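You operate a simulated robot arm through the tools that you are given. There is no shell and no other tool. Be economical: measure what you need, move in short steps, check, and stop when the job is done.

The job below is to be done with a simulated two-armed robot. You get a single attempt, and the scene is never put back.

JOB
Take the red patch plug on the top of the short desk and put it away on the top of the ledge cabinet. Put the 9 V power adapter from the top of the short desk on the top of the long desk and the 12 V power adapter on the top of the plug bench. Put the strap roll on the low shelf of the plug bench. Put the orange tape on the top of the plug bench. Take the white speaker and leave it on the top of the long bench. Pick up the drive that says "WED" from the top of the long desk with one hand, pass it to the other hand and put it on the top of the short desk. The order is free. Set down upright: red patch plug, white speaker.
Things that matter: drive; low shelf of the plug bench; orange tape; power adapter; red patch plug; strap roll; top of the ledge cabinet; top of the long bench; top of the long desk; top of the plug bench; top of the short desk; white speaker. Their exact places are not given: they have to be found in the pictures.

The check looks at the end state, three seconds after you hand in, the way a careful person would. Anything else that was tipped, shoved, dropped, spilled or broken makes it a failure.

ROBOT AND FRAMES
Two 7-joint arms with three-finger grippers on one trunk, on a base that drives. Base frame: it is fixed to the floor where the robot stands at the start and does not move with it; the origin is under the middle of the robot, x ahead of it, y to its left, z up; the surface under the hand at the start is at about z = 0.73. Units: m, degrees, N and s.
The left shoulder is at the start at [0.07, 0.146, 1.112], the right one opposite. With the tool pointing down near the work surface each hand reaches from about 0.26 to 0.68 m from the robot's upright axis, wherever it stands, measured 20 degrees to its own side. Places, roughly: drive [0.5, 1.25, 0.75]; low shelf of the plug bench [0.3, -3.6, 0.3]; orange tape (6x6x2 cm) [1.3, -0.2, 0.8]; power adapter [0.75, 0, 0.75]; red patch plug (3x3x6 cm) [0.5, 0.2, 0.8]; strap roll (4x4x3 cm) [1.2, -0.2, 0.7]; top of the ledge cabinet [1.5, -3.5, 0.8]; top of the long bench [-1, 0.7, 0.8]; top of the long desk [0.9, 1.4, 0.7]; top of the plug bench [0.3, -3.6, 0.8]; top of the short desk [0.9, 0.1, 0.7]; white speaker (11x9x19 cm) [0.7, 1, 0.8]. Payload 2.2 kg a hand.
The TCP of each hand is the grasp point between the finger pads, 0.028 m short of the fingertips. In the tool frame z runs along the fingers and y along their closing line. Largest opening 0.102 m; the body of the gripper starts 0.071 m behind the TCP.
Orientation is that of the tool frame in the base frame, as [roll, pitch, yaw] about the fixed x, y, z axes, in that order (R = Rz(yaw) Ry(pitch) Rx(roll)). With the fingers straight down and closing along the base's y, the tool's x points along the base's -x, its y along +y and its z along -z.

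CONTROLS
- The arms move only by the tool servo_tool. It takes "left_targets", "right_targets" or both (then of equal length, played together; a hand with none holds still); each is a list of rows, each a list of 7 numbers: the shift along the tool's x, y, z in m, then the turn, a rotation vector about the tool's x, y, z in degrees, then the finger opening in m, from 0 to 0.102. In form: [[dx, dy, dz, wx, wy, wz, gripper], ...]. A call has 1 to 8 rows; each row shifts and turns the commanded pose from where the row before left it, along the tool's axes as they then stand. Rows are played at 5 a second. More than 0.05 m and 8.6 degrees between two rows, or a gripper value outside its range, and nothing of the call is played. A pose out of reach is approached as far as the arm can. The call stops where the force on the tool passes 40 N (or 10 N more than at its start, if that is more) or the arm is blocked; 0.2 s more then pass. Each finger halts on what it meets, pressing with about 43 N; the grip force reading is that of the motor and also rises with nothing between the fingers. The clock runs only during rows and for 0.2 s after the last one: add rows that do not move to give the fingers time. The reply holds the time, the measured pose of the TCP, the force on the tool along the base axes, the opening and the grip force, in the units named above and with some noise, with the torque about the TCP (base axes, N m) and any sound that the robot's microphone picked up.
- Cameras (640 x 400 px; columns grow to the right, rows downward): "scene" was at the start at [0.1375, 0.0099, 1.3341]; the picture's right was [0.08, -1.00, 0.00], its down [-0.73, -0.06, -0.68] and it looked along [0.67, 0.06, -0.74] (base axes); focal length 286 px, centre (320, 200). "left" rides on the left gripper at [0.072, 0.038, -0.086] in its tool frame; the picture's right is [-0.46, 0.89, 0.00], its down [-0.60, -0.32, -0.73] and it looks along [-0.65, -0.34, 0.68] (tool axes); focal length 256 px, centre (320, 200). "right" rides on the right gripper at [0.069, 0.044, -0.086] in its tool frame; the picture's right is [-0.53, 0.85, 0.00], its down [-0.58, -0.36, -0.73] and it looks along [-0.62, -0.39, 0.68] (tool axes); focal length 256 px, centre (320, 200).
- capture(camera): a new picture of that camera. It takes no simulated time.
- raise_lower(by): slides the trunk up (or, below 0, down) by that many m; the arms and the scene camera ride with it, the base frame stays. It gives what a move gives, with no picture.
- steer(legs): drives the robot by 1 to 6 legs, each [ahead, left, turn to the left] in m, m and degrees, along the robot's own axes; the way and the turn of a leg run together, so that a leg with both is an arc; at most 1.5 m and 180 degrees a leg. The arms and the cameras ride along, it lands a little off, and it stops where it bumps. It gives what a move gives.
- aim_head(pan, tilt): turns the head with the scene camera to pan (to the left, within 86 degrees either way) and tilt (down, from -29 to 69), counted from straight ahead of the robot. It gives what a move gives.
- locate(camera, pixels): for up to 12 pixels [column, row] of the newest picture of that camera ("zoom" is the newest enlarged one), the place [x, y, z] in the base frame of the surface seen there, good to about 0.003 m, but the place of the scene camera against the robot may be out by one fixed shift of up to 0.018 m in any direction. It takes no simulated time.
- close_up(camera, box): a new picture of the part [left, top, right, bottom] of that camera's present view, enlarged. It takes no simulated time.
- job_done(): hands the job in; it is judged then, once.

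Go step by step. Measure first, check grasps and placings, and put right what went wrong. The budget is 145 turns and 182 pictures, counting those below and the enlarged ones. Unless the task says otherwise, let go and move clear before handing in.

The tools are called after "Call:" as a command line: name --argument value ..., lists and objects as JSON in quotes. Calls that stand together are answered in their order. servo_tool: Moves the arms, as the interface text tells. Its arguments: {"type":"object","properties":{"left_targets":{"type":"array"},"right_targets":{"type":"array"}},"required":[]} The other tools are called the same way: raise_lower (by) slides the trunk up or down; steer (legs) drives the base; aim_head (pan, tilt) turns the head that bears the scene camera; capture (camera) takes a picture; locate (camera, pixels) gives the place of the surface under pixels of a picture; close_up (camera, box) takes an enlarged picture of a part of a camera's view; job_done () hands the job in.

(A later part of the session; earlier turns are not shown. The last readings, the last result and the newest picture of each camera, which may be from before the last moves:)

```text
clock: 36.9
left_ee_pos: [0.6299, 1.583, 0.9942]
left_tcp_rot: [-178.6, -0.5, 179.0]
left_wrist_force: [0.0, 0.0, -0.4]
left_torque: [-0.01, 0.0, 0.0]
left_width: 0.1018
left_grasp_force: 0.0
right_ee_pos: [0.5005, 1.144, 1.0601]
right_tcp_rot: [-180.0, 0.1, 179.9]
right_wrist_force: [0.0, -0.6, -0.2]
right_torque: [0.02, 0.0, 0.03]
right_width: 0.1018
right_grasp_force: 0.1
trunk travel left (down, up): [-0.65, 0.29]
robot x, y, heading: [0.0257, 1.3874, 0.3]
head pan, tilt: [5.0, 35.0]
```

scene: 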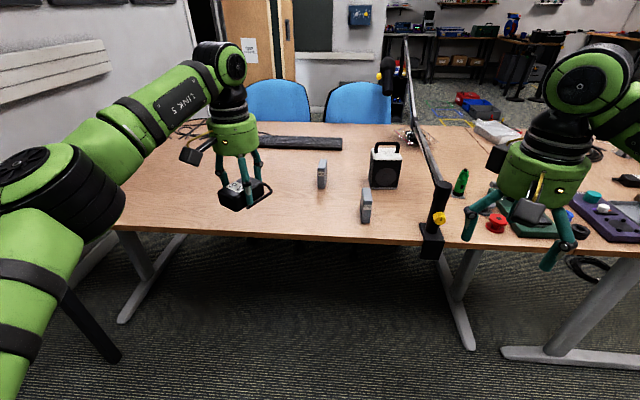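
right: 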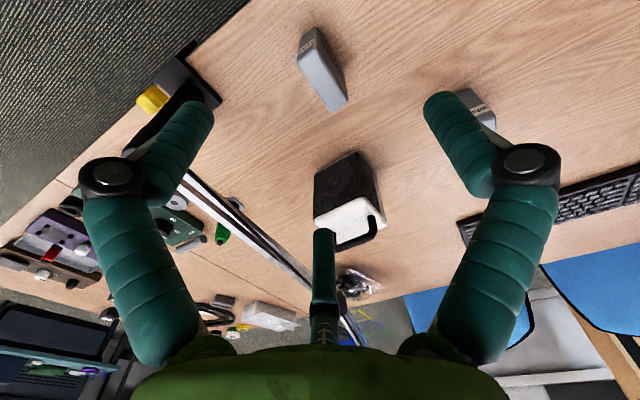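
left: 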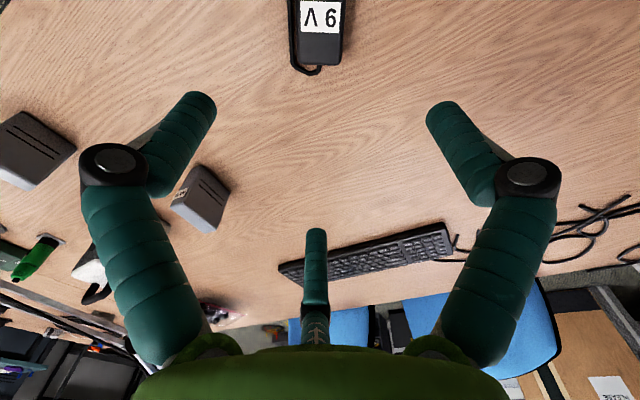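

Call:
servo_tool --right_targets '[[-0.033, 0.0275, 0, 0, 0, 0, 0.102], [-0.033, 0.0275, 0, 0, 0, 0, 0.102], [-0.033, 0.0275, 0, 0, 0, 0, 0.102], [-0.033, 0.0275, 0, 0, 0, 0, 0.102], [-0.033, 0.0275, 0, 0, 0, 0, 0.102], [0, 0, 0.045, 0, 0, 0, 0.102], [0, 0, 0.045, 0, 0, 0, 0.102], [0, 0, 0.04, 0, 0, 0, 0.102]]'

Call:
capture --camera "right"

```text
clock: 38.7
left_ee_pos: [0.6316, 1.5822, 0.9946]
left_tcp_rot: [-178.7, -0.5, 179.1]
left_wrist_force: [-1.2, 0.6, 0.1]
left_torque: [0.03, 0.0, -0.03]
left_width: 0.1019
left_grasp_force: 0.0
right_ee_pos: [0.6479, 1.2742, 0.9216]
right_tcp_rot: [-180.0, -0.1, 179.9]
right_wrist_force: [-0.2, -0.3, 0.0]
right_torque: [0.03, -0.01, 0.02]
right_width: 0.1019
right_grasp_force: 0.0
right hand out of reach, approached as far as the arm can: row 5
trunk travel left (down, up): [-0.65, 0.29]
robot x, y, heading: [0.0255, 1.3825, 0.1]
head pan, tilt: [5.0, 35.0]
```

```text
146 pictures are left
```

right: 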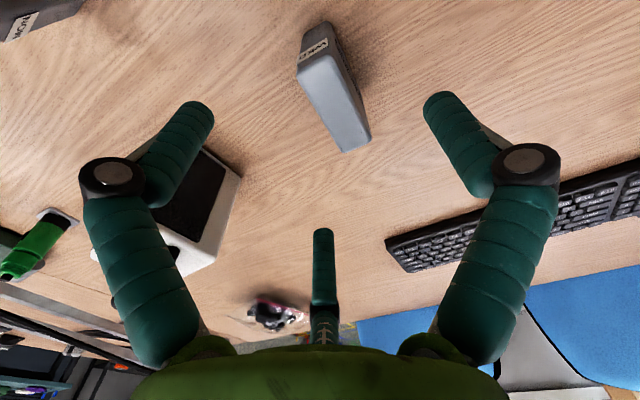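

Call:
locate --camera "right" --pixels '[[300, 75], [328, 58], [345, 150], [369, 140], [335, 105]]'

Call:
servo_tool --right_targets '[[-0.009, 0.004, 0.01, 0, 0, 0, 0.102], [-0.008, 0.003, 0.01, 0, 0, 0, 0.102], [0, 0, 0.02, 0, 0, 0, 0.102]]'

```text
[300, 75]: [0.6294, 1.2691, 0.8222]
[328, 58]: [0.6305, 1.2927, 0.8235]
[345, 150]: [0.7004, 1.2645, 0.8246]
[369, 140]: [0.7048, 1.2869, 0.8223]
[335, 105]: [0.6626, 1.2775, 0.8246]
```

```text
clock: 39.5
left_ee_pos: [0.631, 1.5832, 0.9946]
left_tcp_rot: [-178.7, -0.6, 179.1]
left_wrist_force: [0.1, -1.2, 0.2]
left_torque: [0.0, 0.02, 0.02]
left_width: 0.1022
left_grasp_force: 0.0
right_ee_pos: [0.6651, 1.2817, 0.8829]
right_tcp_rot: [-180.0, -0.2, 179.9]
right_wrist_force: [-0.3, 0.3, 0.0]
right_torque: [-0.01, 0.0, -0.02]
right_width: 0.1019
right_grasp_force: 0.0
trunk travel left (down, up): [-0.65, 0.29]
robot x, y, heading: [0.0246, 1.3847, 0.0]
head pan, tilt: [5.0, 35.0]
```

Call:
servo_tool --right_targets '[[0, -0.003, 0.035, 0, 0, 0, 0.102], [0, 0, 0.034, 0, 0, 0, 0.102], [0, 0, 0, 0, 0, 0, 0.06], [0, 0, 0, 0, 0, 0, 0.01], [0, 0, 0, 0, 0, 0, 0.01], [0, 0, 0, 0, 0, 0, 0.01], [0, 0, -0.03, 0, 0, 0, 0.01], [0, 0, -0.04, 0, 0, 0, 0.01]]'

Call:
capture --camera "right"

```text
clock: 41.3
left_ee_pos: [0.6309, 1.5829, 0.995]
left_tcp_rot: [-178.7, -0.6, 179.2]
left_wrist_force: [-0.8, 0.5, 0.5]
left_torque: [0.03, 0.0, 0.0]
left_width: 0.1022
left_grasp_force: 0.0
right_ee_pos: [0.6634, 1.2788, 0.8858]
right_tcp_rot: [-180.0, -0.1, 179.9]
right_wrist_force: [-0.2, 0.7, -2.2]
right_torque: [0.0, -0.01, 0.0]
right_width: 0.043
right_grasp_force: 42.6
trunk travel left (down, up): [-0.65, 0.29]
robot x, y, heading: [0.0224, 1.3813, -0.2]
head pan, tilt: [5.0, 35.0]
```

```text
145 pictures are left
```

right: 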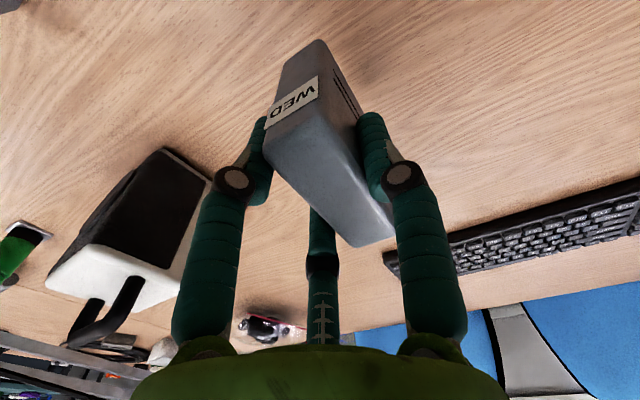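

WED is held by the right hand (43 N). I'll lift it, back away from the desk, and then do the handover with the two hands facing each other.

Call:
servo_tool --right_targets '[[0, 0, -0.04, 0, 0, 0, 0.01], [0.01, 0, -0.045, 0, 0, 0, 0.01], [0.02, 0, -0.045, 0, 0, 0, 0.01], [0.03, 0, -0.039, 0, 0, 0, 0.01]]'

Call:
steer --legs '[[-0.45, 0, 0]]'

```text
clock: 42.3
left_ee_pos: [0.6288, 1.5815, 0.9956]
left_tcp_rot: [-178.8, -0.5, 179.0]
left_wrist_force: [0.3, 0.3, 0.8]
left_torque: [0.02, -0.01, 0.02]
left_width: 0.1018
left_grasp_force: 0.0
right_ee_pos: [0.6021, 1.2778, 1.0528]
right_tcp_rot: [-179.9, 0.1, 179.8]
right_wrist_force: [-0.1, 0.1, -1.8]
right_torque: [-0.05, -0.02, -0.05]
right_width: 0.0432
right_grasp_force: 43.2
trunk travel left (down, up): [-0.65, 0.29]
robot x, y, heading: [0.0249, 1.3834, 0.3]
head pan, tilt: [5.0, 35.0]
```

```text
clock: 45.0
left_ee_pos: [0.1792, 1.5833, 0.9942]
left_tcp_rot: [-178.8, -0.6, 179.3]
left_wrist_force: [-0.3, 0.0, 0.2]
left_torque: [0.03, 0.0, 0.01]
left_width: 0.1016
left_grasp_force: 0.0
right_ee_pos: [0.1533, 1.2776, 1.0518]
right_tcp_rot: [-180.0, 0.0, -179.9]
right_wrist_force: [0.8, 0.2, -3.4]
right_torque: [-0.01, 0.03, 0.01]
right_width: 0.0431
right_grasp_force: 42.4
trunk travel left (down, up): [-0.65, 0.29]
robot x, y, heading: [-0.4255, 1.3839, -0.2]
head pan, tilt: [5.0, 35.0]
```

Both hands are free of the desk. I'll now roll the right hand to point +y and the left to point −y while pulling both inward.

Call:
servo_tool --left_targets '[[0.018, 0.02, -0.03, 0, 0, 0, 0.102], [0.018, 0.02, -0.03, 8.5, 0, 0, 0.102], [0.018, 0, 0, 8.5, 0, 0, 0.102], [0.018, 0, 0, 8.5, 0, 0, 0.102], [0.018, 0, 0, 8.5, 0, 0, 0.102], [0.018, 0, 0, 8.5, 0, 0, 0.102], [0.018, 0, 0, 8.5, 0, 0, 0.102], [0.018, 0, 0, 8.5, 0, 0, 0.102]]' --right_targets '[[0.015, -0.02, 0, 0, 0, 0, 0.01], [0.015, -0.01, 0, -8.5, 0, 0, 0.01], [0.015, 0, 0, -8.5, 0, 0, 0.01], [0.015, 0, 0, -8.5, 0, 0, 0.01], [0.015, 0, 0, -8.5, 0, 0, 0.01], [0.015, 0, 0, -8.5, 0, 0, 0.01], [0.015, 0, 0, -8.5, 0, 0, 0.01], [0.015, 0, 0, -8.5, 0, 0, 0.01]]'

Call:
aim_head --pan 0 --tilt 45

Call:
capture --camera "scene"

```text
clock: 46.8
left_ee_pos: [0.0341, 1.6258, 1.0565]
left_tcp_rot: [-119.0, -0.6, 179.2]
left_wrist_force: [-1.1, 0.8, 0.5]
left_torque: [0.01, 0.02, 0.03]
left_width: 0.102
left_grasp_force: 0.2
right_ee_pos: [0.0316, 1.247, 1.053]
right_tcp_rot: [120.4, 0.1, 180.0]
right_wrist_force: [-0.4, -0.4, -2.2]
right_torque: [-0.12, 0.02, 0.0]
right_width: 0.0431
right_grasp_force: 42.8
trunk travel left (down, up): [-0.65, 0.29]
robot x, y, heading: [-0.4258, 1.3793, 0.2]
head pan, tilt: [5.0, 35.0]
```

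```text
clock: 47.5
left_ee_pos: [0.0371, 1.625, 1.0566]
left_tcp_rot: [-119.2, -0.6, 179.2]
left_wrist_force: [0.8, -0.4, 0.0]
left_torque: [0.02, 0.01, 0.01]
left_width: 0.1023
left_grasp_force: 0.1
right_ee_pos: [0.0329, 1.2483, 1.0523]
right_tcp_rot: [120.6, -0.1, 179.9]
right_wrist_force: [0.5, 0.2, -2.8]
right_torque: [-0.08, 0.05, -0.04]
right_width: 0.0431
right_grasp_force: 43.4
trunk travel left (down, up): [-0.65, 0.29]
robot x, y, heading: [-0.4244, 1.3863, 0.2]
head pan, tilt: [0.0, 45.0]
```

```text
144 pictures are left
```

scene: 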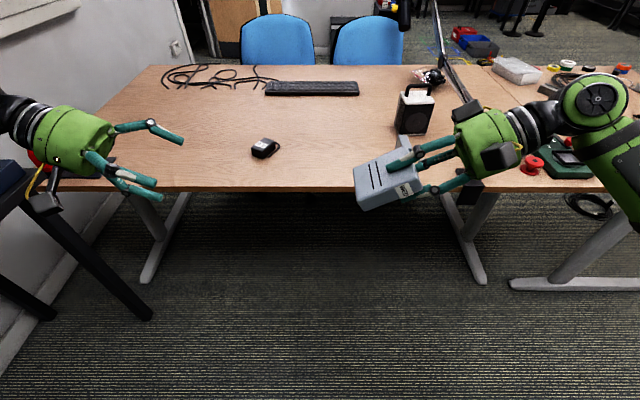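

The pose is progressing well. I'll finish the rotation to 90° each.

Call:
servo_tool --left_targets '[[0, 0, 0, 7.3, 0, 0, 0.102], [0, 0, 0, 7.3, 0, 0, 0.102], [0, 0, 0, 7.3, 0, 0, 0.102], [0, 0, 0, 7.3, 0, 0, 0.102]]' --right_targets '[[0, 0, 0, -7.65, 0, 0, 0.01], [0, 0, 0, -7.65, 0, 0, 0.01], [0, 0, 0, -7.65, 0, 0, 0.01], [0, 0, 0, -7.65, 0, 0, 0.01]]'

Call:
capture --camera "scene"

Call:
capture --camera "left"

```text
clock: 48.5
left_ee_pos: [0.0376, 1.627, 1.0548]
left_tcp_rot: [-89.9, -0.6, 179.2]
left_wrist_force: [0.7, -0.2, -0.6]
left_torque: [-0.01, 0.06, -0.01]
left_width: 0.1018
left_grasp_force: 0.1
right_ee_pos: [0.0316, 1.2469, 1.0521]
right_tcp_rot: [89.8, -0.1, 179.8]
right_wrist_force: [0.1, 0.4, -1.9]
right_torque: [-0.08, 0.06, 0.01]
right_width: 0.0431
right_grasp_force: 42.9
trunk travel left (down, up): [-0.65, 0.29]
robot x, y, heading: [-0.4289, 1.3819, 0.1]
head pan, tilt: [0.0, 45.0]
```

```text
143 pictures are left
```

scene: 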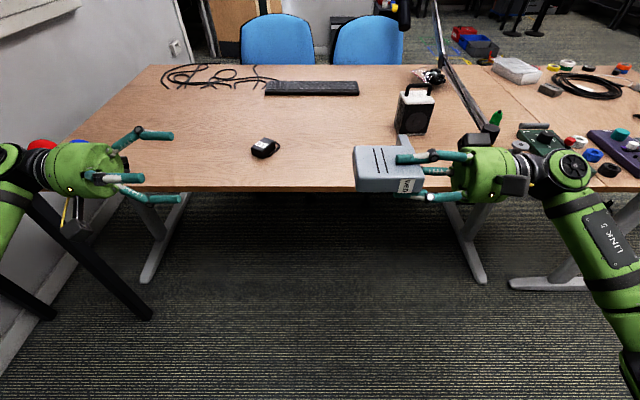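

```text
142 pictures are left
```

left: 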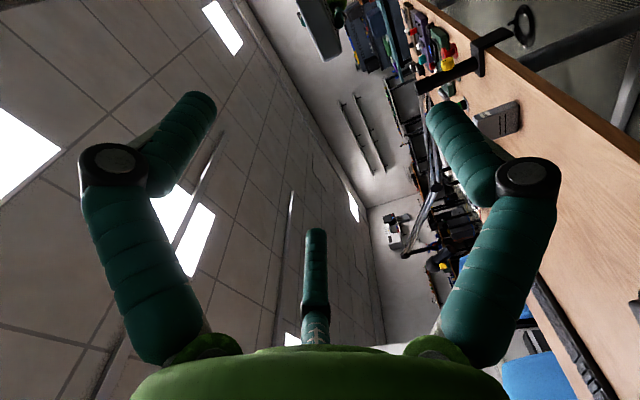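

The hands are collinear. I'll advance the left hand 0.2 m toward the drive and check.

Call:
servo_tool --left_targets '[[0.003, 0.003, 0.04, 0, 0, 0, 0.102], [0, 0, 0.04, 0, 0, 0, 0.102], [0, 0, 0.04, 0, 0, 0, 0.102], [0, 0, 0.04, 0, 0, 0, 0.102], [0, 0, 0.04, 0, 0, 0, 0.102], [0, 0, 0.0, 0, 0, 0, 0.102]]'

Call:
close_up --camera "scene" --box '[180, 80, 500, 280]'

Call:
capture --camera "left"

```text
clock: 49.9
left_ee_pos: [0.0298, 1.4269, 1.0525]
left_tcp_rot: [-90.0, -0.6, 179.2]
left_wrist_force: [-0.6, 0.6, -0.3]
left_torque: [-0.05, -0.01, -0.02]
left_width: 0.102
left_grasp_force: 0.0
right_ee_pos: [0.0319, 1.2475, 1.0513]
right_tcp_rot: [90.0, -0.1, -180.0]
right_wrist_force: [-0.6, 0.7, -2.3]
right_torque: [-0.11, 0.02, 0.02]
right_width: 0.0433
right_grasp_force: 43.3
trunk travel left (down, up): [-0.65, 0.29]
robot x, y, heading: [-0.4283, 1.3815, -0.1]
head pan, tilt: [0.0, 45.0]
```

```text
2.00 times, centred on (340, 180) of scene
```

zoom: 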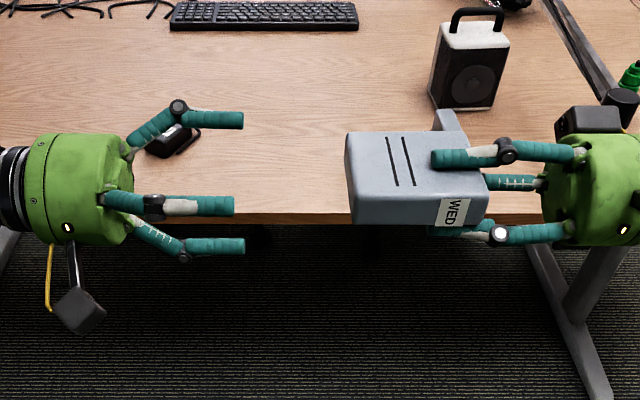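

```text
140 pictures are left
```

left: 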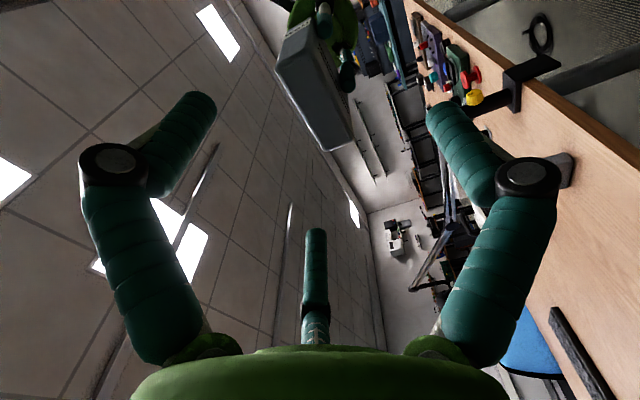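

The drive end lies about 0.073 m beyond the left fingertips, with 0.063 m of the drive free. I'll advance 0.11 m and close the left hand while the right holds.

Call:
servo_tool --left_targets '[[-0.002, 0, 0.04, 0, 0, 0, 0.102], [0, 0, 0.04, 0, 0, 0, 0.102], [0, 0, 0.03, 0, 0, 0, 0.102], [0, 0, 0, 0, 0, 0, 0.102]]'

Call:
close_up --camera "scene" --box '[180, 80, 500, 280]'

Call:
capture --camera "left"

```text
clock: 50.9
left_ee_pos: [0.0289, 1.3164, 1.0536]
left_tcp_rot: [-89.9, -0.5, 179.2]
left_wrist_force: [-0.3, -0.2, 0.0]
left_torque: [-0.02, 0.03, 0.02]
left_width: 0.1019
left_grasp_force: 0.0
right_ee_pos: [0.0327, 1.2482, 1.0519]
right_tcp_rot: [89.9, -0.1, 180.0]
right_wrist_force: [-0.4, 0.4, -2.5]
right_torque: [-0.08, 0.03, 0.01]
right_width: 0.0432
right_grasp_force: 42.7
trunk travel left (down, up): [-0.65, 0.29]
robot x, y, heading: [-0.4254, 1.3804, 0.1]
head pan, tilt: [0.0, 45.0]
```

```text
2.00 times, centred on (340, 180) of scene
```

zoom: 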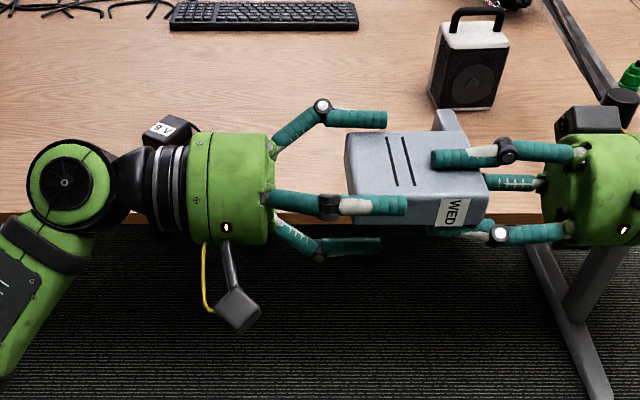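

```text
138 pictures are left
```

left: 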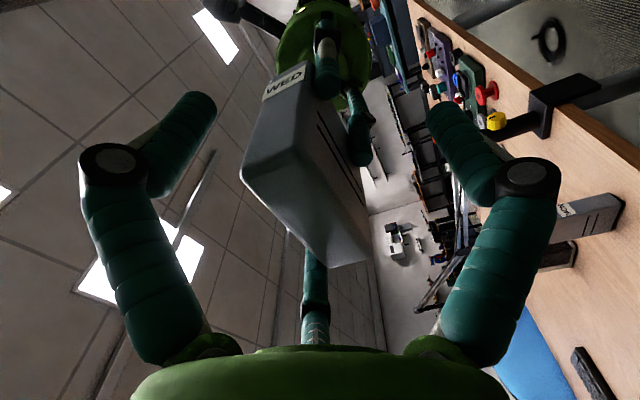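

The drive sits between the left prongs, so I'm closing the left hand.

Call:
servo_tool --left_targets '[[0, 0, 0, 0, 0, 0, 0.06], [0, 0, 0, 0, 0, 0, 0.03], [0, 0, 0, 0, 0, 0, 0.01], [0, 0, 0, 0, 0, 0, 0.01], [0, 0, 0, 0, 0, 0, 0.01]]'

Call:
close_up --camera "scene" --box '[180, 80, 500, 280]'

```text
clock: 52.1
left_ee_pos: [0.0299, 1.3164, 1.0595]
left_tcp_rot: [-89.2, -0.4, 179.0]
left_wrist_force: [-9.7, 4.0, 35.1]
left_torque: [-1.15, -0.16, -0.54]
left_width: 0.0431
left_grasp_force: 43.3
right_ee_pos: [0.0337, 1.2476, 1.0458]
right_tcp_rot: [90.8, -0.2, 179.6]
right_wrist_force: [9.1, -4.7, -37.2]
right_torque: [-1.2, 0.15, -0.04]
right_width: 0.0434
right_grasp_force: 42.5
trunk travel left (down, up): [-0.65, 0.29]
robot x, y, heading: [-0.4294, 1.3845, 0.0]
head pan, tilt: [0.0, 45.0]
```

```text
2.00 times, centred on (340, 180) of scene
```

zoom: 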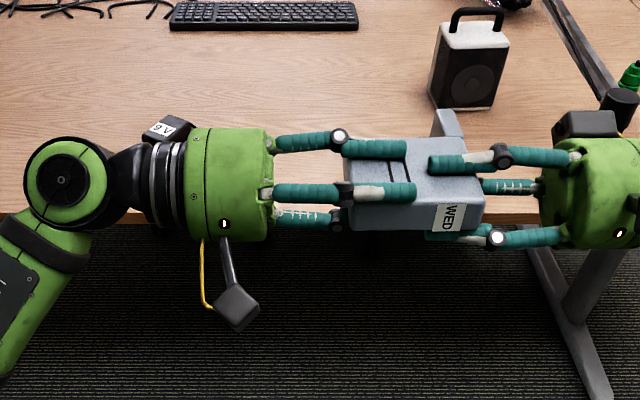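

Both hands hold it (each at 43 N). I'll open the right hand and back it away along its fingers.

Call:
servo_tool --left_targets '[[0, 0, 0, 0, 0, 0, 0.01], [0, 0, 0, 0, 0, 0, 0.01], [0, 0, 0, 0, 0, 0, 0.01], [0, 0, 0, 0, 0, 0, 0.01], [0, 0, 0, 0, 0, 0, 0.01], [0, 0, 0, 0, 0, 0, 0.01], [0, 0, 0, 0, 0, 0, 0.01]]' --right_targets '[[0, 0, 0, 0, 0, 0, 0.06], [0, 0, 0, 0, 0, 0, 0.102], [0, 0, 0, 0, 0, 0, 0.102], [0, 0, -0.03, 0, 0, 0, 0.102], [0, 0, -0.04, 0, 0, 0, 0.102], [0, 0, -0.04, 0, 0, 0, 0.102], [0, 0, 0, 0, 0, 0, 0.102]]'

Call:
close_up --camera "scene" --box '[180, 80, 500, 280]'

```text
clock: 53.7
left_ee_pos: [0.0306, 1.3161, 1.0529]
left_tcp_rot: [-90.0, -0.5, 179.2]
left_wrist_force: [0.5, -0.2, -0.4]
left_torque: [0.11, 0.06, 0.02]
left_width: 0.0433
left_grasp_force: 43.1
right_ee_pos: [0.0306, 1.1363, 1.0519]
right_tcp_rot: [89.9, 0.0, 179.9]
right_wrist_force: [-0.7, 0.3, -0.3]
right_torque: [0.0, 0.0, -0.02]
right_width: 0.1022
right_grasp_force: 0.0
trunk travel left (down, up): [-0.65, 0.29]
robot x, y, heading: [-0.4262, 1.3843, 0.4]
head pan, tilt: [0.0, 45.0]
```

```text
2.00 times, centred on (340, 180) of scene
```

zoom: 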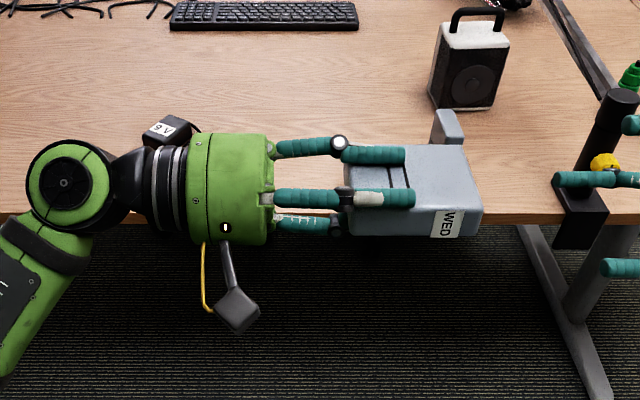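

The handover succeeded; the left hand alone holds WED. I'll roll both hands back to fingers-down.

Call:
servo_tool --left_targets '[[0, 0, -0.04, -8.5, 0, 0, 0.01], [0, 0, -0.04, -8.5, 0, 0, 0.01], [0, 0, -0.03, -8.5, 0, 0, 0.01], [0, 0, 0, -8.5, 0, 0, 0.01], [0, 0, 0, -8.5, 0, 0, 0.01], [0, 0, 0, -8.5, 0, 0, 0.01], [0, 0, 0, -8.5, 0, 0, 0.01], [0, 0, 0, -8.5, 0, 0, 0.01]]' --right_targets '[[0, 0, 0, 8.5, 0, 0, 0.102], [0, 0, 0, 8.5, 0, 0, 0.102], [0, 0, 0, 8.5, 0, 0, 0.102], [0, 0, 0, 8.5, 0, 0, 0.102], [0, 0, 0, 8.5, 0, 0, 0.102], [0, 0, 0, 8.5, 0, 0, 0.102], [0, 0, 0, 8.5, 0, 0, 0.102], [0, 0, 0, 8.5, 0, 0, 0.102]]'

Call:
servo_tool --left_targets '[[0, 0, 0, -8, 0, 0, 0.01], [0, 0, 0, -7, 0, 0, 0.01], [0, 0, 0, -7, 0, 0, 0.01], [0, 0, 0, 0, 0, 0, 0.01], [0, 0, 0, 0, 0, 0, 0.01], [0, 0, 0, 0, 0, 0, 0.01], [0, 0, 0, 0, 0, 0, 0.01], [0, 0, 0, 0, 0, 0, 0.01]]' --right_targets '[[0, 0, 0, 8, 0, 0, 0.102], [0, 0, 0, 7, 0, 0, 0.102], [0, 0, 0, 7.1, 0, 0, 0.102], [0, 0, 0, 0, 0, 8.5, 0.102], [0, 0, 0, 0, 0, 8.5, 0.102], [0, 0, 0, 0, 0, 8.5, 0.102], [0, 0, 0, 0, 0, 8.5, 0.102], [0, 0, 0, 0, 0, 8.5, 0.102]]'

Call:
close_up --camera "scene" --box '[360, 60, 480, 150]'

Call:
locate --camera "zoom" --pixels '[[200, 200], [320, 200]]'

```text
clock: 55.5
left_ee_pos: [0.0321, 1.4246, 1.0666]
left_tcp_rot: [-158.1, -0.7, 179.3]
left_wrist_force: [0.0, -0.1, 0.6]
left_torque: [0.01, 0.01, 0.03]
left_width: 0.0431
left_grasp_force: 43.2
right_ee_pos: [0.032, 1.1363, 1.0515]
right_tcp_rot: [158.0, 0.0, 179.9]
right_wrist_force: [-0.1, 0.7, -0.1]
right_torque: [0.02, 0.01, 0.01]
right_width: 0.1017
right_grasp_force: 0.0
trunk travel left (down, up): [-0.65, 0.29]
robot x, y, heading: [-0.4275, 1.3854, -0.0]
head pan, tilt: [0.0, 45.0]
```

```text
clock: 57.3
left_ee_pos: [0.0315, 1.4245, 1.0658]
left_tcp_rot: [180.0, -0.7, 179.2]
left_wrist_force: [-0.5, 0.5, 0.8]
left_torque: [-0.02, 0.01, -0.02]
left_width: 0.0433
left_grasp_force: 42.6
right_ee_pos: [0.0324, 1.1378, 1.0523]
right_tcp_rot: [-179.9, 0.0, 137.3]
right_wrist_force: [0.4, 0.3, -0.1]
right_torque: [0.01, -0.03, 0.0]
right_width: 0.1018
right_grasp_force: 0.1
trunk travel left (down, up): [-0.65, 0.29]
robot x, y, heading: [-0.4281, 1.3839, 0.2]
head pan, tilt: [0.0, 45.0]
```

```text
4.44 times, centred on (420, 105) of scene
```

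zoom: 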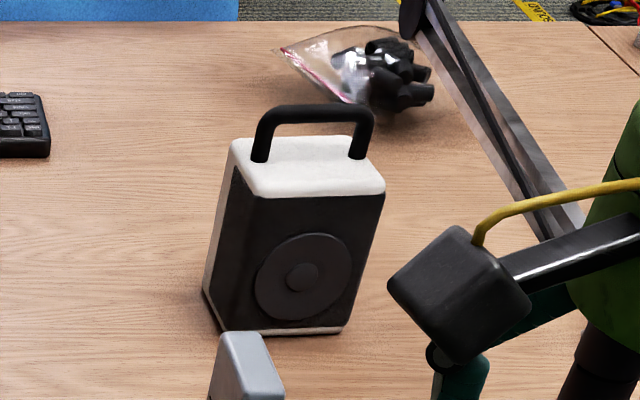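

```text
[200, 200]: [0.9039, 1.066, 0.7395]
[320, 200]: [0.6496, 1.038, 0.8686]
```

The handle bar runs from (280,116) to (355,114) in the zoom. I'll locate it and finish the yaw.

Call:
locate --camera "zoom" --pixels '[[280, 115], [300, 113], [320, 112], [340, 112], [358, 113], [260, 150], [360, 148], [238, 145], [374, 165], [250, 190], [382, 190]]'

Call:
servo_tool --right_targets '[[0, 0, 0, 0, 0, 8.5, 0.102], [0, 0, 0, 0, 0, 8.5, 0.102], [0, 0, 0, 0, 0, 8.5, 0.102], [0, 0, 0, 0, 0, 8.5, 0.102], [0, 0, 0, 0, 0, 8.5, 0.102], [0, 0, 0, 0, 0, 4.8, 0.102]]'

Call:
capture --camera "right"

```text
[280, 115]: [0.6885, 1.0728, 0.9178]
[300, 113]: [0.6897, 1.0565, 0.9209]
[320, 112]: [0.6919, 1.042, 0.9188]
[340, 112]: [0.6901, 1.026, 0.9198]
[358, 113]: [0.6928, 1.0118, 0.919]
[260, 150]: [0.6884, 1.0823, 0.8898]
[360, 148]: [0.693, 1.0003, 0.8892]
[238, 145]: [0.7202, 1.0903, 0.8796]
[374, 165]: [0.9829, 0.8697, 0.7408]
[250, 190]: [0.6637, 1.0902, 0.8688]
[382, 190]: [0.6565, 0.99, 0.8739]
```

```text
clock: 58.7
left_ee_pos: [0.0321, 1.4246, 1.0669]
left_tcp_rot: [-180.0, -0.7, 179.2]
left_wrist_force: [0.2, 0.4, -0.3]
left_torque: [-0.04, 0.04, -0.04]
left_width: 0.0429
left_grasp_force: 43.8
right_ee_pos: [0.0331, 1.137, 1.0515]
right_tcp_rot: [-180.0, 0.0, 90.0]
right_wrist_force: [-1.1, -0.5, -0.5]
right_torque: [-0.05, 0.02, 0.04]
right_width: 0.1022
right_grasp_force: 0.0
trunk travel left (down, up): [-0.65, 0.29]
robot x, y, heading: [-0.426, 1.3822, 0.2]
head pan, tilt: [0.0, 45.0]
```

```text
134 pictures are left
```

right: 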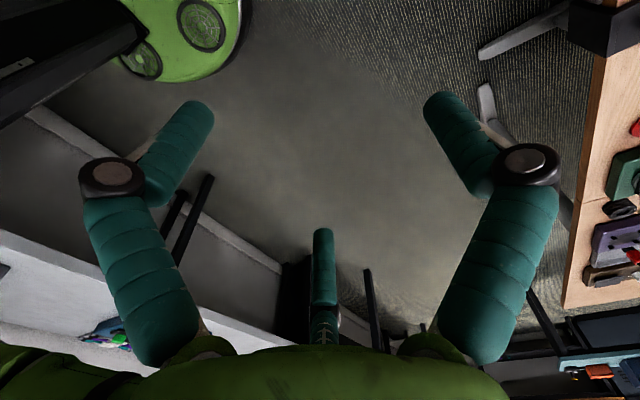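

The handle bar is at about (0.685, 1.046, 0.908) in true coordinates. I'll spread the hands, then drive to bring the right hand near the speaker.

Call:
servo_tool --left_targets '[[0, 0.04, 0, 0, 0, 0, 0.01], [0, 0.04, 0, 0, 0, 0, 0.01], [0, 0.04, 0, 0, 0, 0, 0.01]]' --right_targets '[[0.025, 0, -0.03, 0, 0, 0, 0.102], [0.025, 0, -0.02, 0, 0, 0, 0.102], [0.02, 0, 0, 0, 0, 0, 0.102]]'

Call:
steer --legs '[[0, -0.16, 0], [0.4, 0, 0]]'

Call:
capture --camera "right"

Call:
capture --camera "scene"

```text
clock: 59.5
left_ee_pos: [0.034, 1.5472, 1.0659]
left_tcp_rot: [-179.9, -0.6, 179.1]
left_wrist_force: [0.1, 0.7, 0.5]
left_torque: [-0.07, 0.03, -0.01]
left_width: 0.0432
left_grasp_force: 42.7
right_ee_pos: [0.0314, 1.2089, 1.1013]
right_tcp_rot: [-179.9, 0.1, 90.0]
right_wrist_force: [-0.3, -0.3, 0.4]
right_torque: [-0.06, -0.01, -0.01]
right_width: 0.1019
right_grasp_force: 0.1
trunk travel left (down, up): [-0.65, 0.29]
robot x, y, heading: [-0.4288, 1.3845, 0.1]
head pan, tilt: [0.0, 45.0]
```

```text
clock: 63.0
left_ee_pos: [0.4328, 1.3867, 1.0667]
left_tcp_rot: [180.0, -0.7, 179.1]
left_wrist_force: [-0.4, -0.1, 0.6]
left_torque: [-0.01, 0.03, -0.01]
left_width: 0.0432
left_grasp_force: 42.9
right_ee_pos: [0.43, 1.0482, 1.1032]
right_tcp_rot: [179.9, 0.0, 90.1]
right_wrist_force: [-0.5, 0.7, -1.3]
right_torque: [0.03, 0.02, -0.02]
right_width: 0.102
right_grasp_force: 0.0
trunk travel left (down, up): [-0.65, 0.29]
robot x, y, heading: [-0.0281, 1.2243, 0.3]
head pan, tilt: [0.0, 45.0]
```

```text
133 pictures are left
```

right: 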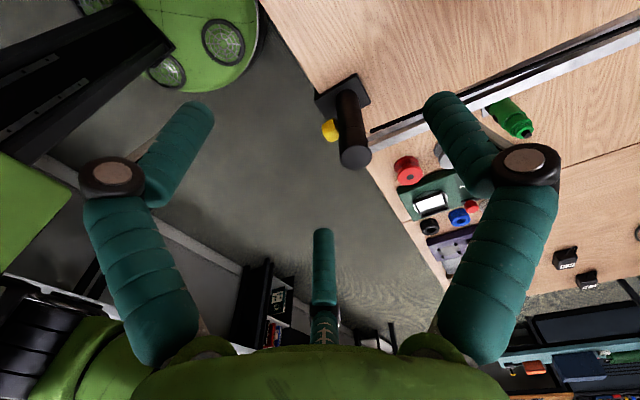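

```text
132 pictures are left
```

scene: 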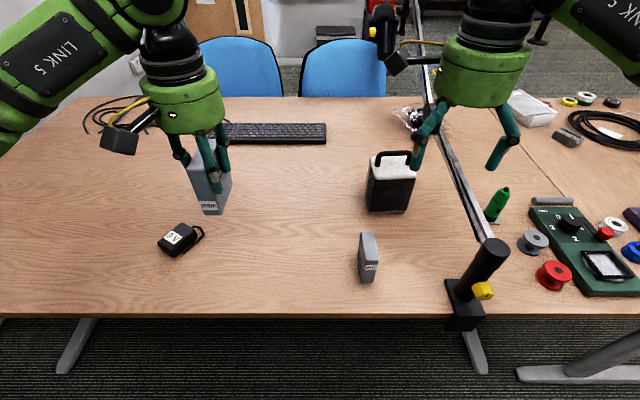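

I'll drive 0.06 m more and bring the right hand above the handle, staying at TCP z about 0.99, clear of the handle top at 0.915.

Call:
steer --legs '[[0.06, 0, 0]]'

Call:
servo_tool --right_targets '[[0, 0.035, 0.02, 0, 0, 0, 0.102], [0, 0.035, 0.02, 0, 0, 0, 0.102], [0, 0.035, 0.02, 0, 0, 0, 0.102], [0, 0.035, 0.02, 0, 0, 0, 0.102], [0, 0.035, 0.02, 0, 0, 0, 0.102], [0, 0.02, 0.01, 0, 0, 0, 0.102]]'

Call:
close_up --camera "scene" --box '[340, 60, 520, 240]'

Call:
capture --camera "right"

```text
clock: 64.0
left_ee_pos: [0.4895, 1.3864, 1.0674]
left_tcp_rot: [180.0, -0.5, 178.9]
left_wrist_force: [-0.1, -0.2, -0.8]
left_torque: [-0.03, 0.04, 0.05]
left_width: 0.0431
left_grasp_force: 42.8
right_ee_pos: [0.4873, 1.0479, 1.1028]
right_tcp_rot: [179.9, 0.0, 90.1]
right_wrist_force: [-0.3, 0.3, -0.2]
right_torque: [0.03, -0.04, -0.01]
right_width: 0.1019
right_grasp_force: 0.0
trunk travel left (down, up): [-0.65, 0.29]
robot x, y, heading: [0.0321, 1.2257, 0.1]
head pan, tilt: [0.0, 45.0]
```

```text
clock: 65.4
left_ee_pos: [0.4916, 1.386, 1.0663]
left_tcp_rot: [-179.9, -0.6, 179.1]
left_wrist_force: [0.6, -0.6, 0.3]
left_torque: [0.0, 0.02, -0.01]
left_width: 0.0432
left_grasp_force: 42.9
right_ee_pos: [0.6752, 1.0479, 0.9914]
right_tcp_rot: [-179.9, 0.2, 90.3]
right_wrist_force: [-0.3, -0.7, 0.6]
right_torque: [0.02, -0.02, -0.03]
right_width: 0.1017
right_grasp_force: 0.1
right hand out of reach, approached as far as the arm can: row 6
trunk travel left (down, up): [-0.65, 0.29]
robot x, y, heading: [0.0304, 1.2224, -0.0]
head pan, tilt: [0.0, 45.0]
```

```text
2.22 times, centred on (430, 150) of scene
```

zoom: 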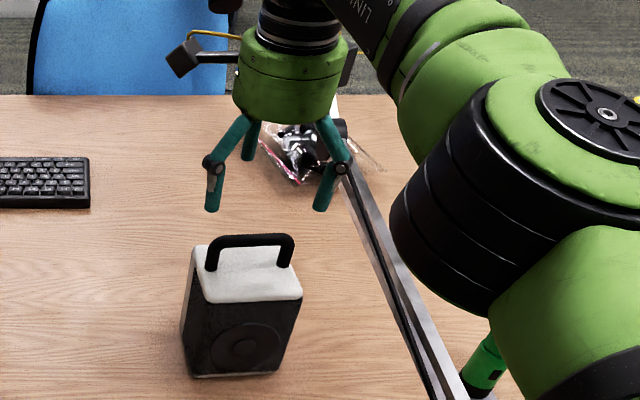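

```text
130 pictures are left
```

right: 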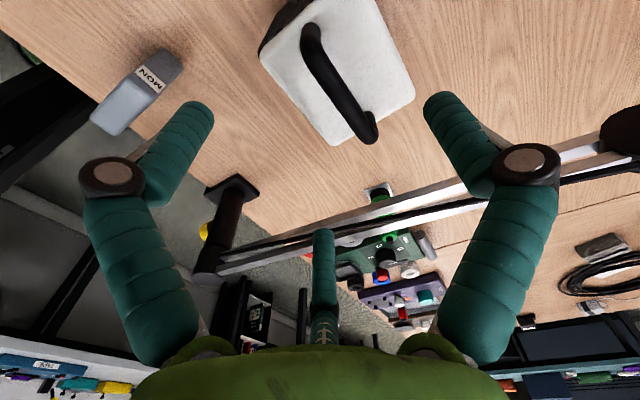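

The handle is visible in the right picture from (312,35) to (370,130). I'll locate it with the hand camera.

Call:
locate --camera "right" --pixels '[[312, 35], [325, 65], [340, 92], [352, 112], [366, 132], [380, 75], [300, 110], [200, 105], [440, 108], [316, 235]]'

```text
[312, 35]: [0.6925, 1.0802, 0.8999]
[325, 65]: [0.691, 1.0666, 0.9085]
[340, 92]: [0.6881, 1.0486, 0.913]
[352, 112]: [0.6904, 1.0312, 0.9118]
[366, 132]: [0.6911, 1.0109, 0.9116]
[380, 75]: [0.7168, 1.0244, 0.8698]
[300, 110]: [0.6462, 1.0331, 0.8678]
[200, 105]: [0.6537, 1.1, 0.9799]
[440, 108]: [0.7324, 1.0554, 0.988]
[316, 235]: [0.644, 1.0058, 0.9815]
```

The bar centre is (0.690, 1.043) with its top at 0.912 and the speaker top at 0.870. I'll descend to TCP z 0.908, so the tips are at 0.88.

Call:
servo_tool --right_targets '[[-0.004, 0.007, 0.02, 0, 0, 0, 0.102], [0, 0.006, 0.02, 0, 0, 0, 0.102], [0, 0, 0.02, 0, 0, 0, 0.102], [0, 0, 0.02, 0, 0, 0, 0.102], [0, 0, 0, 0, 0, 0, 0.102]]'

Call:
capture --camera "right"

Call:
close_up --camera "scene" --box '[340, 60, 520, 240]'

```text
clock: 66.6
left_ee_pos: [0.4913, 1.3867, 1.0667]
left_tcp_rot: [-179.8, -0.6, 178.9]
left_wrist_force: [0.8, -0.2, 0.4]
left_torque: [-0.03, 0.01, 0.01]
left_width: 0.0429
left_grasp_force: 43.2
right_ee_pos: [0.6805, 1.043, 0.911]
right_tcp_rot: [179.9, 0.0, 90.1]
right_wrist_force: [-0.1, -0.1, 0.2]
right_torque: [-0.02, -0.02, 0.02]
right_width: 0.1021
right_grasp_force: 0.0
right hand out of reach, approached as far as the arm can: row 1, 2
trunk travel left (down, up): [-0.65, 0.29]
robot x, y, heading: [0.0276, 1.2228, -0.0]
head pan, tilt: [0.0, 45.0]
```

```text
129 pictures are left
```

right: 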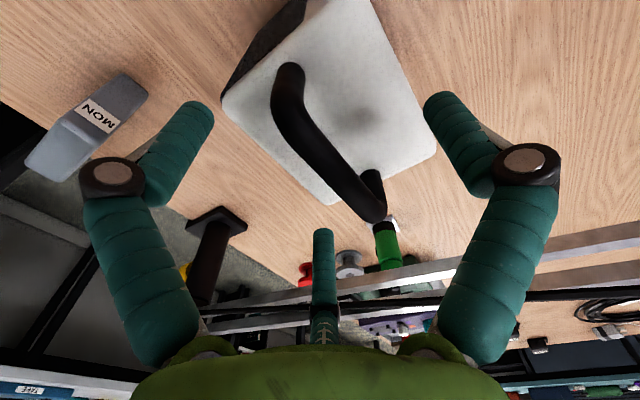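

```text
2.22 times, centred on (430, 150) of scene
```

zoom: 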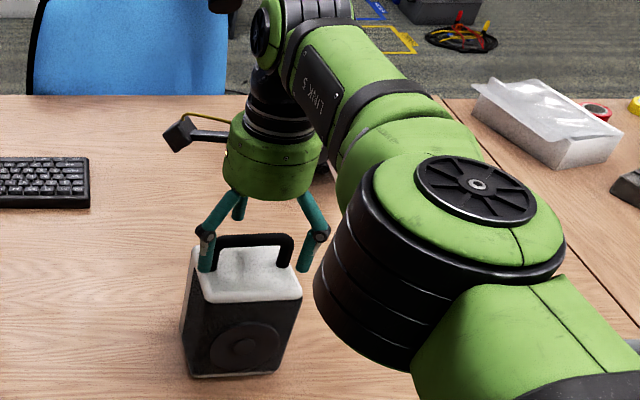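

Call:
servo_tool --right_targets '[[0, 0.007, 0.003, 0, 0, 0, 0.102], [0, 0, 0, 0, 0, 0, 0.06], [0, 0, 0, 0, 0, 0, 0.03], [0, 0, 0, 0, 0, 0, 0.005], [0, 0, 0, 0, 0, 0, 0.005], [0, 0, 0, 0, 0, 0, 0.005]]'

Call:
capture --camera "right"

```text
clock: 68.0
left_ee_pos: [0.492, 1.3858, 1.0654]
left_tcp_rot: [-179.8, -0.6, 179.1]
left_wrist_force: [0.6, 0.0, 0.1]
left_torque: [-0.01, 0.03, -0.03]
left_width: 0.0431
left_grasp_force: 42.7
right_ee_pos: [0.6815, 1.0413, 0.9079]
right_tcp_rot: [-180.0, 0.0, 90.1]
right_wrist_force: [1.5, 0.4, 0.9]
right_torque: [-0.29, -0.02, 0.26]
right_width: 0.0213
right_grasp_force: 42.8
right hand out of reach, approached as far as the arm can: row 1
trunk travel left (down, up): [-0.65, 0.29]
robot x, y, heading: [0.0284, 1.2253, 0.1]
head pan, tilt: [0.0, 45.0]
```

```text
127 pictures are left
```

right: 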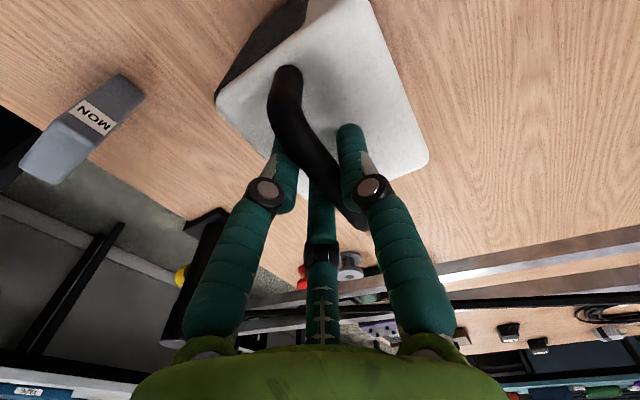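

The handle is gripped. I'll lift with the trunk so both arms keep their pose.

Call:
raise_lower --by 0.05

Call:
close_up --camera "scene" --box '[340, 60, 520, 240]'

```text
clock: 68.9
left_ee_pos: [0.4949, 1.3855, 1.1148]
left_tcp_rot: [180.0, -0.7, 179.0]
left_wrist_force: [0.0, 1.5, -2.4]
left_torque: [0.0, 0.06, -0.01]
left_width: 0.043
left_grasp_force: 42.6
right_ee_pos: [0.6836, 1.0412, 0.9557]
right_tcp_rot: [-179.7, 0.1, 90.0]
right_wrist_force: [0.2, 0.2, -8.8]
right_torque: [0.06, 0.05, -0.02]
right_width: 0.0212
right_grasp_force: 43.2
trunk travel left (down, up): [-0.7, 0.24]
robot x, y, heading: [0.0312, 1.222, -0.3]
head pan, tilt: [0.0, 45.0]
```

```text
2.22 times, centred on (430, 150) of scene
```

zoom: 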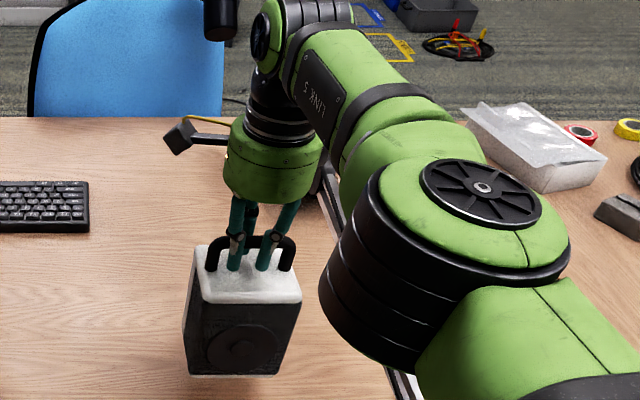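

The speaker (about 0.9 kg) hangs cleanly. I'll raise a further 0.15 m, back off straight and look behind.

Call:
raise_lower --by 0.15

Call:
steer --legs '[[-0.3, 0, 0]]'

Call:
aim_head --pan 86 --tilt 40

Call:
capture --camera "scene"

Call:
aim_head --pan -86 --tilt 40

Call:
capture --camera "scene"

```text
clock: 70.7
left_ee_pos: [0.4933, 1.385, 1.2661]
left_tcp_rot: [179.9, -0.7, 179.0]
left_wrist_force: [-0.9, 0.3, -2.1]
left_torque: [-0.07, 0.04, 0.01]
left_width: 0.0433
left_grasp_force: 43.1
right_ee_pos: [0.6828, 1.0404, 1.1074]
right_tcp_rot: [-179.8, 0.0, 90.1]
right_wrist_force: [0.0, 0.5, -8.8]
right_torque: [0.07, 0.04, 0.0]
right_width: 0.0209
right_grasp_force: 43.5
trunk travel left (down, up): [-0.85, 0.09]
robot x, y, heading: [0.032, 1.2231, -0.1]
head pan, tilt: [0.0, 45.0]
```

```text
clock: 72.7
left_ee_pos: [0.1946, 1.385, 1.2638]
left_tcp_rot: [-179.9, -0.8, 178.8]
left_wrist_force: [0.5, 0.3, -2.0]
left_torque: [-0.03, 0.04, 0.01]
left_width: 0.0429
left_grasp_force: 42.6
right_ee_pos: [0.3824, 1.0406, 1.1053]
right_tcp_rot: [-179.8, -0.1, 89.8]
right_wrist_force: [-0.2, 0.2, -9.3]
right_torque: [0.05, 0.05, 0.02]
right_width: 0.0212
right_grasp_force: 43.4
trunk travel left (down, up): [-0.85, 0.09]
robot x, y, heading: [-0.2721, 1.2238, -0.3]
head pan, tilt: [0.0, 45.0]
```

```text
clock: 74.3
left_ee_pos: [0.191, 1.385, 1.266]
left_tcp_rot: [-180.0, -0.7, 178.9]
left_wrist_force: [0.3, -0.3, -1.5]
left_torque: [-0.02, 0.03, -0.01]
left_width: 0.0432
left_grasp_force: 43.0
right_ee_pos: [0.3804, 1.0395, 1.1078]
right_tcp_rot: [-179.9, 0.1, 89.8]
right_wrist_force: [0.4, 0.7, -8.6]
right_torque: [0.04, 0.07, 0.01]
right_width: 0.0209
right_grasp_force: 43.0
trunk travel left (down, up): [-0.85, 0.09]
robot x, y, heading: [-0.2718, 1.2245, -0.3]
head pan, tilt: [85.9, 40.0]
```

```text
125 pictures are left
```

scene: 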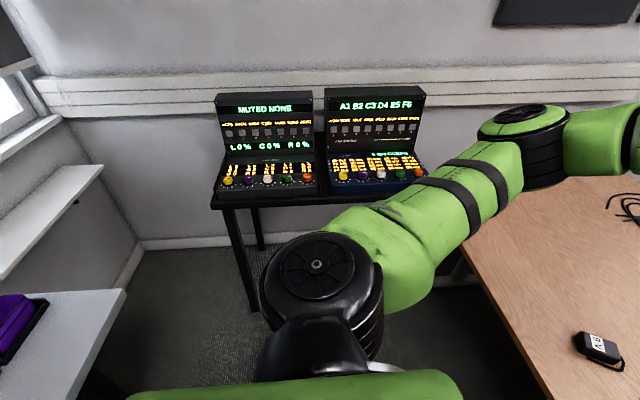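

```text
clock: 76.9
left_ee_pos: [0.1924, 1.385, 1.2661]
left_tcp_rot: [-180.0, -0.7, 178.8]
left_wrist_force: [0.3, 0.2, -2.7]
left_torque: [-0.02, 0.04, 0.0]
left_width: 0.0432
left_grasp_force: 42.9
right_ee_pos: [0.3797, 1.0406, 1.1078]
right_tcp_rot: [-179.9, 0.0, 89.9]
right_wrist_force: [-0.3, -0.3, -8.7]
right_torque: [0.02, 0.02, 0.03]
right_width: 0.021
right_grasp_force: 42.4
trunk travel left (down, up): [-0.85, 0.09]
robot x, y, heading: [-0.2709, 1.2247, -0.4]
head pan, tilt: [-85.9, 40.0]
```

```text
124 pictures are left
```

scene: 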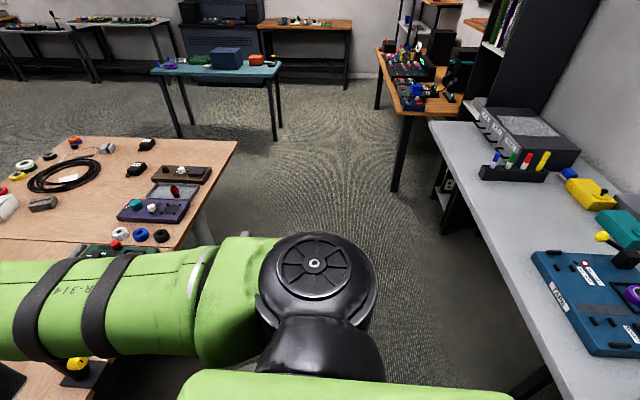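

The grey long bench runs along y behind me, in the right of this picture. I'll locate its edge and its free strip.

Call:
locate --camera "scene" --pixels '[[432, 124], [470, 195], [520, 290], [560, 380], [500, 200], [540, 225], [575, 235], [470, 135], [600, 200], [545, 260], [210, 250], [560, 300]]'

Call:
close_up --camera "scene" --box '[400, 60, 640, 400]'

```text
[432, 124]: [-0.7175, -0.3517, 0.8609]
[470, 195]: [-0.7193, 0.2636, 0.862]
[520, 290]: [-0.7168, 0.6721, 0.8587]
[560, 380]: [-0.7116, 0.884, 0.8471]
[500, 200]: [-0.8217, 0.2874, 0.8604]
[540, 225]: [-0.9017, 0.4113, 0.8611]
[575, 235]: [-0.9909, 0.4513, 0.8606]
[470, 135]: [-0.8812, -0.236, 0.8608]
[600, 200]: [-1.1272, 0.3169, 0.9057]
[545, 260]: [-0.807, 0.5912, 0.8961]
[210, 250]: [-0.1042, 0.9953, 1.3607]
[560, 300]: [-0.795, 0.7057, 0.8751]
```

```text
1.18 times, centred on (520, 230) of scene
```

zoom: 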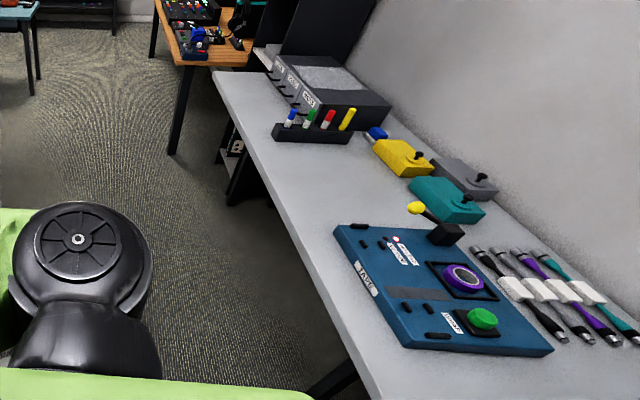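

The bench top is at z about 0.85, with a free spot near (-0.85, 0.33). I'll pull both arms in before turning round.

Call:
servo_tool --left_targets '[[0.03, 0, 0, 0, 0, 0, 0.01], [0.03, 0, 0, 0, 0, 0, 0.01], [0.03, 0, 0, 0, 0, 0, 0.01], [0.03, 0, 0, 0, 0, 0, 0.01], [0, 0, 0, 0, 0, 0, 0.01], [0, 0, 0, 0, 0, 0, 0.01], [0, 0, 0, 0, 0, 0, 0.01], [0, 0, 0, 0, 0, 0, 0.01]]' --right_targets '[[0, -0.03, 0, 0, 0, 0, 0.005], [0, -0.04, 0, 0, 0, 0, 0.005], [0, -0.04, 0, 0, 0, 0, 0.005], [0, -0.04, 0, 0, 0, 0, 0.005], [0, -0.04, 0, 0, 0, 0, 0.005], [0, -0.04, 0, 0, 0, 0, 0.005], [0, -0.03, 0, 0, 0, 0, 0.005], [0, -0.02, 0, 0, 0, 0, 0.005]]'

Call:
aim_head --pan 0 --tilt 50

Call:
capture --camera "scene"

```text
clock: 78.7
left_ee_pos: [0.0716, 1.384, 1.2678]
left_tcp_rot: [179.9, -0.7, 178.9]
left_wrist_force: [0.4, -1.3, -1.8]
left_torque: [0.0, 0.01, 0.01]
left_width: 0.043
left_grasp_force: 43.1
right_ee_pos: [0.3702, 1.0373, 1.1054]
right_tcp_rot: [-179.5, -0.2, 89.8]
right_wrist_force: [-0.1, 1.1, -9.4]
right_torque: [0.07, 0.03, -0.01]
right_width: 0.0213
right_grasp_force: 43.2
right hand out of reach, approached as far as the arm can: row 1, 2, 3, 4, 5, 6, 7, 8
trunk travel left (down, up): [-0.85, 0.09]
robot x, y, heading: [-0.2738, 1.2246, -0.2]
head pan, tilt: [-85.9, 40.0]
```

```text
clock: 80.3
left_ee_pos: [0.0716, 1.3878, 1.2683]
left_tcp_rot: [180.0, -0.7, 178.9]
left_wrist_force: [0.6, -0.7, -1.7]
left_torque: [-0.02, 0.04, -0.03]
left_width: 0.043
left_grasp_force: 42.8
right_ee_pos: [0.3681, 1.0415, 1.1068]
right_tcp_rot: [-179.5, -0.2, 90.0]
right_wrist_force: [0.1, 0.7, -7.9]
right_torque: [0.02, 0.02, -0.04]
right_width: 0.0214
right_grasp_force: 43.6
trunk travel left (down, up): [-0.85, 0.09]
robot x, y, heading: [-0.2719, 1.2238, -0.2]
head pan, tilt: [0.0, 50.0]
```

```text
122 pictures are left
```

scene: 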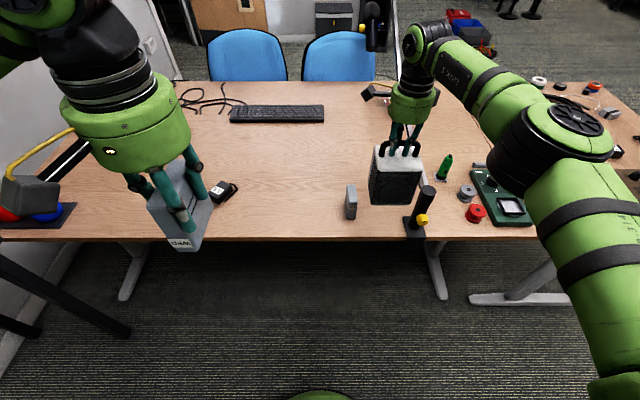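

The right arm refused to retract at this height. I'll try the reverse of its approach path: up first, then back.

Call:
servo_tool --right_targets '[[0, 0, -0.03, 0, 0, 0, 0.005], [0, -0.01, -0.03, 0, 0, 0, 0.005], [0, -0.02, -0.02, 0, 0, 0, 0.005], [0, -0.035, -0.02, 0, 0, 0, 0.005], [0, -0.035, -0.02, 0, 0, 0, 0.005], [0, -0.035, -0.02, 0, 0, 0, 0.005]]'

```text
clock: 81.7
left_ee_pos: [0.0689, 1.3882, 1.2688]
left_tcp_rot: [179.9, -0.6, 178.8]
left_wrist_force: [0.5, -0.1, -1.6]
left_torque: [-0.01, 0.0, 0.0]
left_width: 0.043
left_grasp_force: 42.9
right_ee_pos: [0.2233, 1.0409, 1.2475]
right_tcp_rot: [-180.0, 0.0, 89.9]
right_wrist_force: [-0.6, -0.1, -7.4]
right_torque: [-0.02, 0.04, 0.0]
right_width: 0.0211
right_grasp_force: 43.0
trunk travel left (down, up): [-0.85, 0.09]
robot x, y, heading: [-0.2708, 1.2263, -0.5]
head pan, tilt: [0.0, 50.0]
```

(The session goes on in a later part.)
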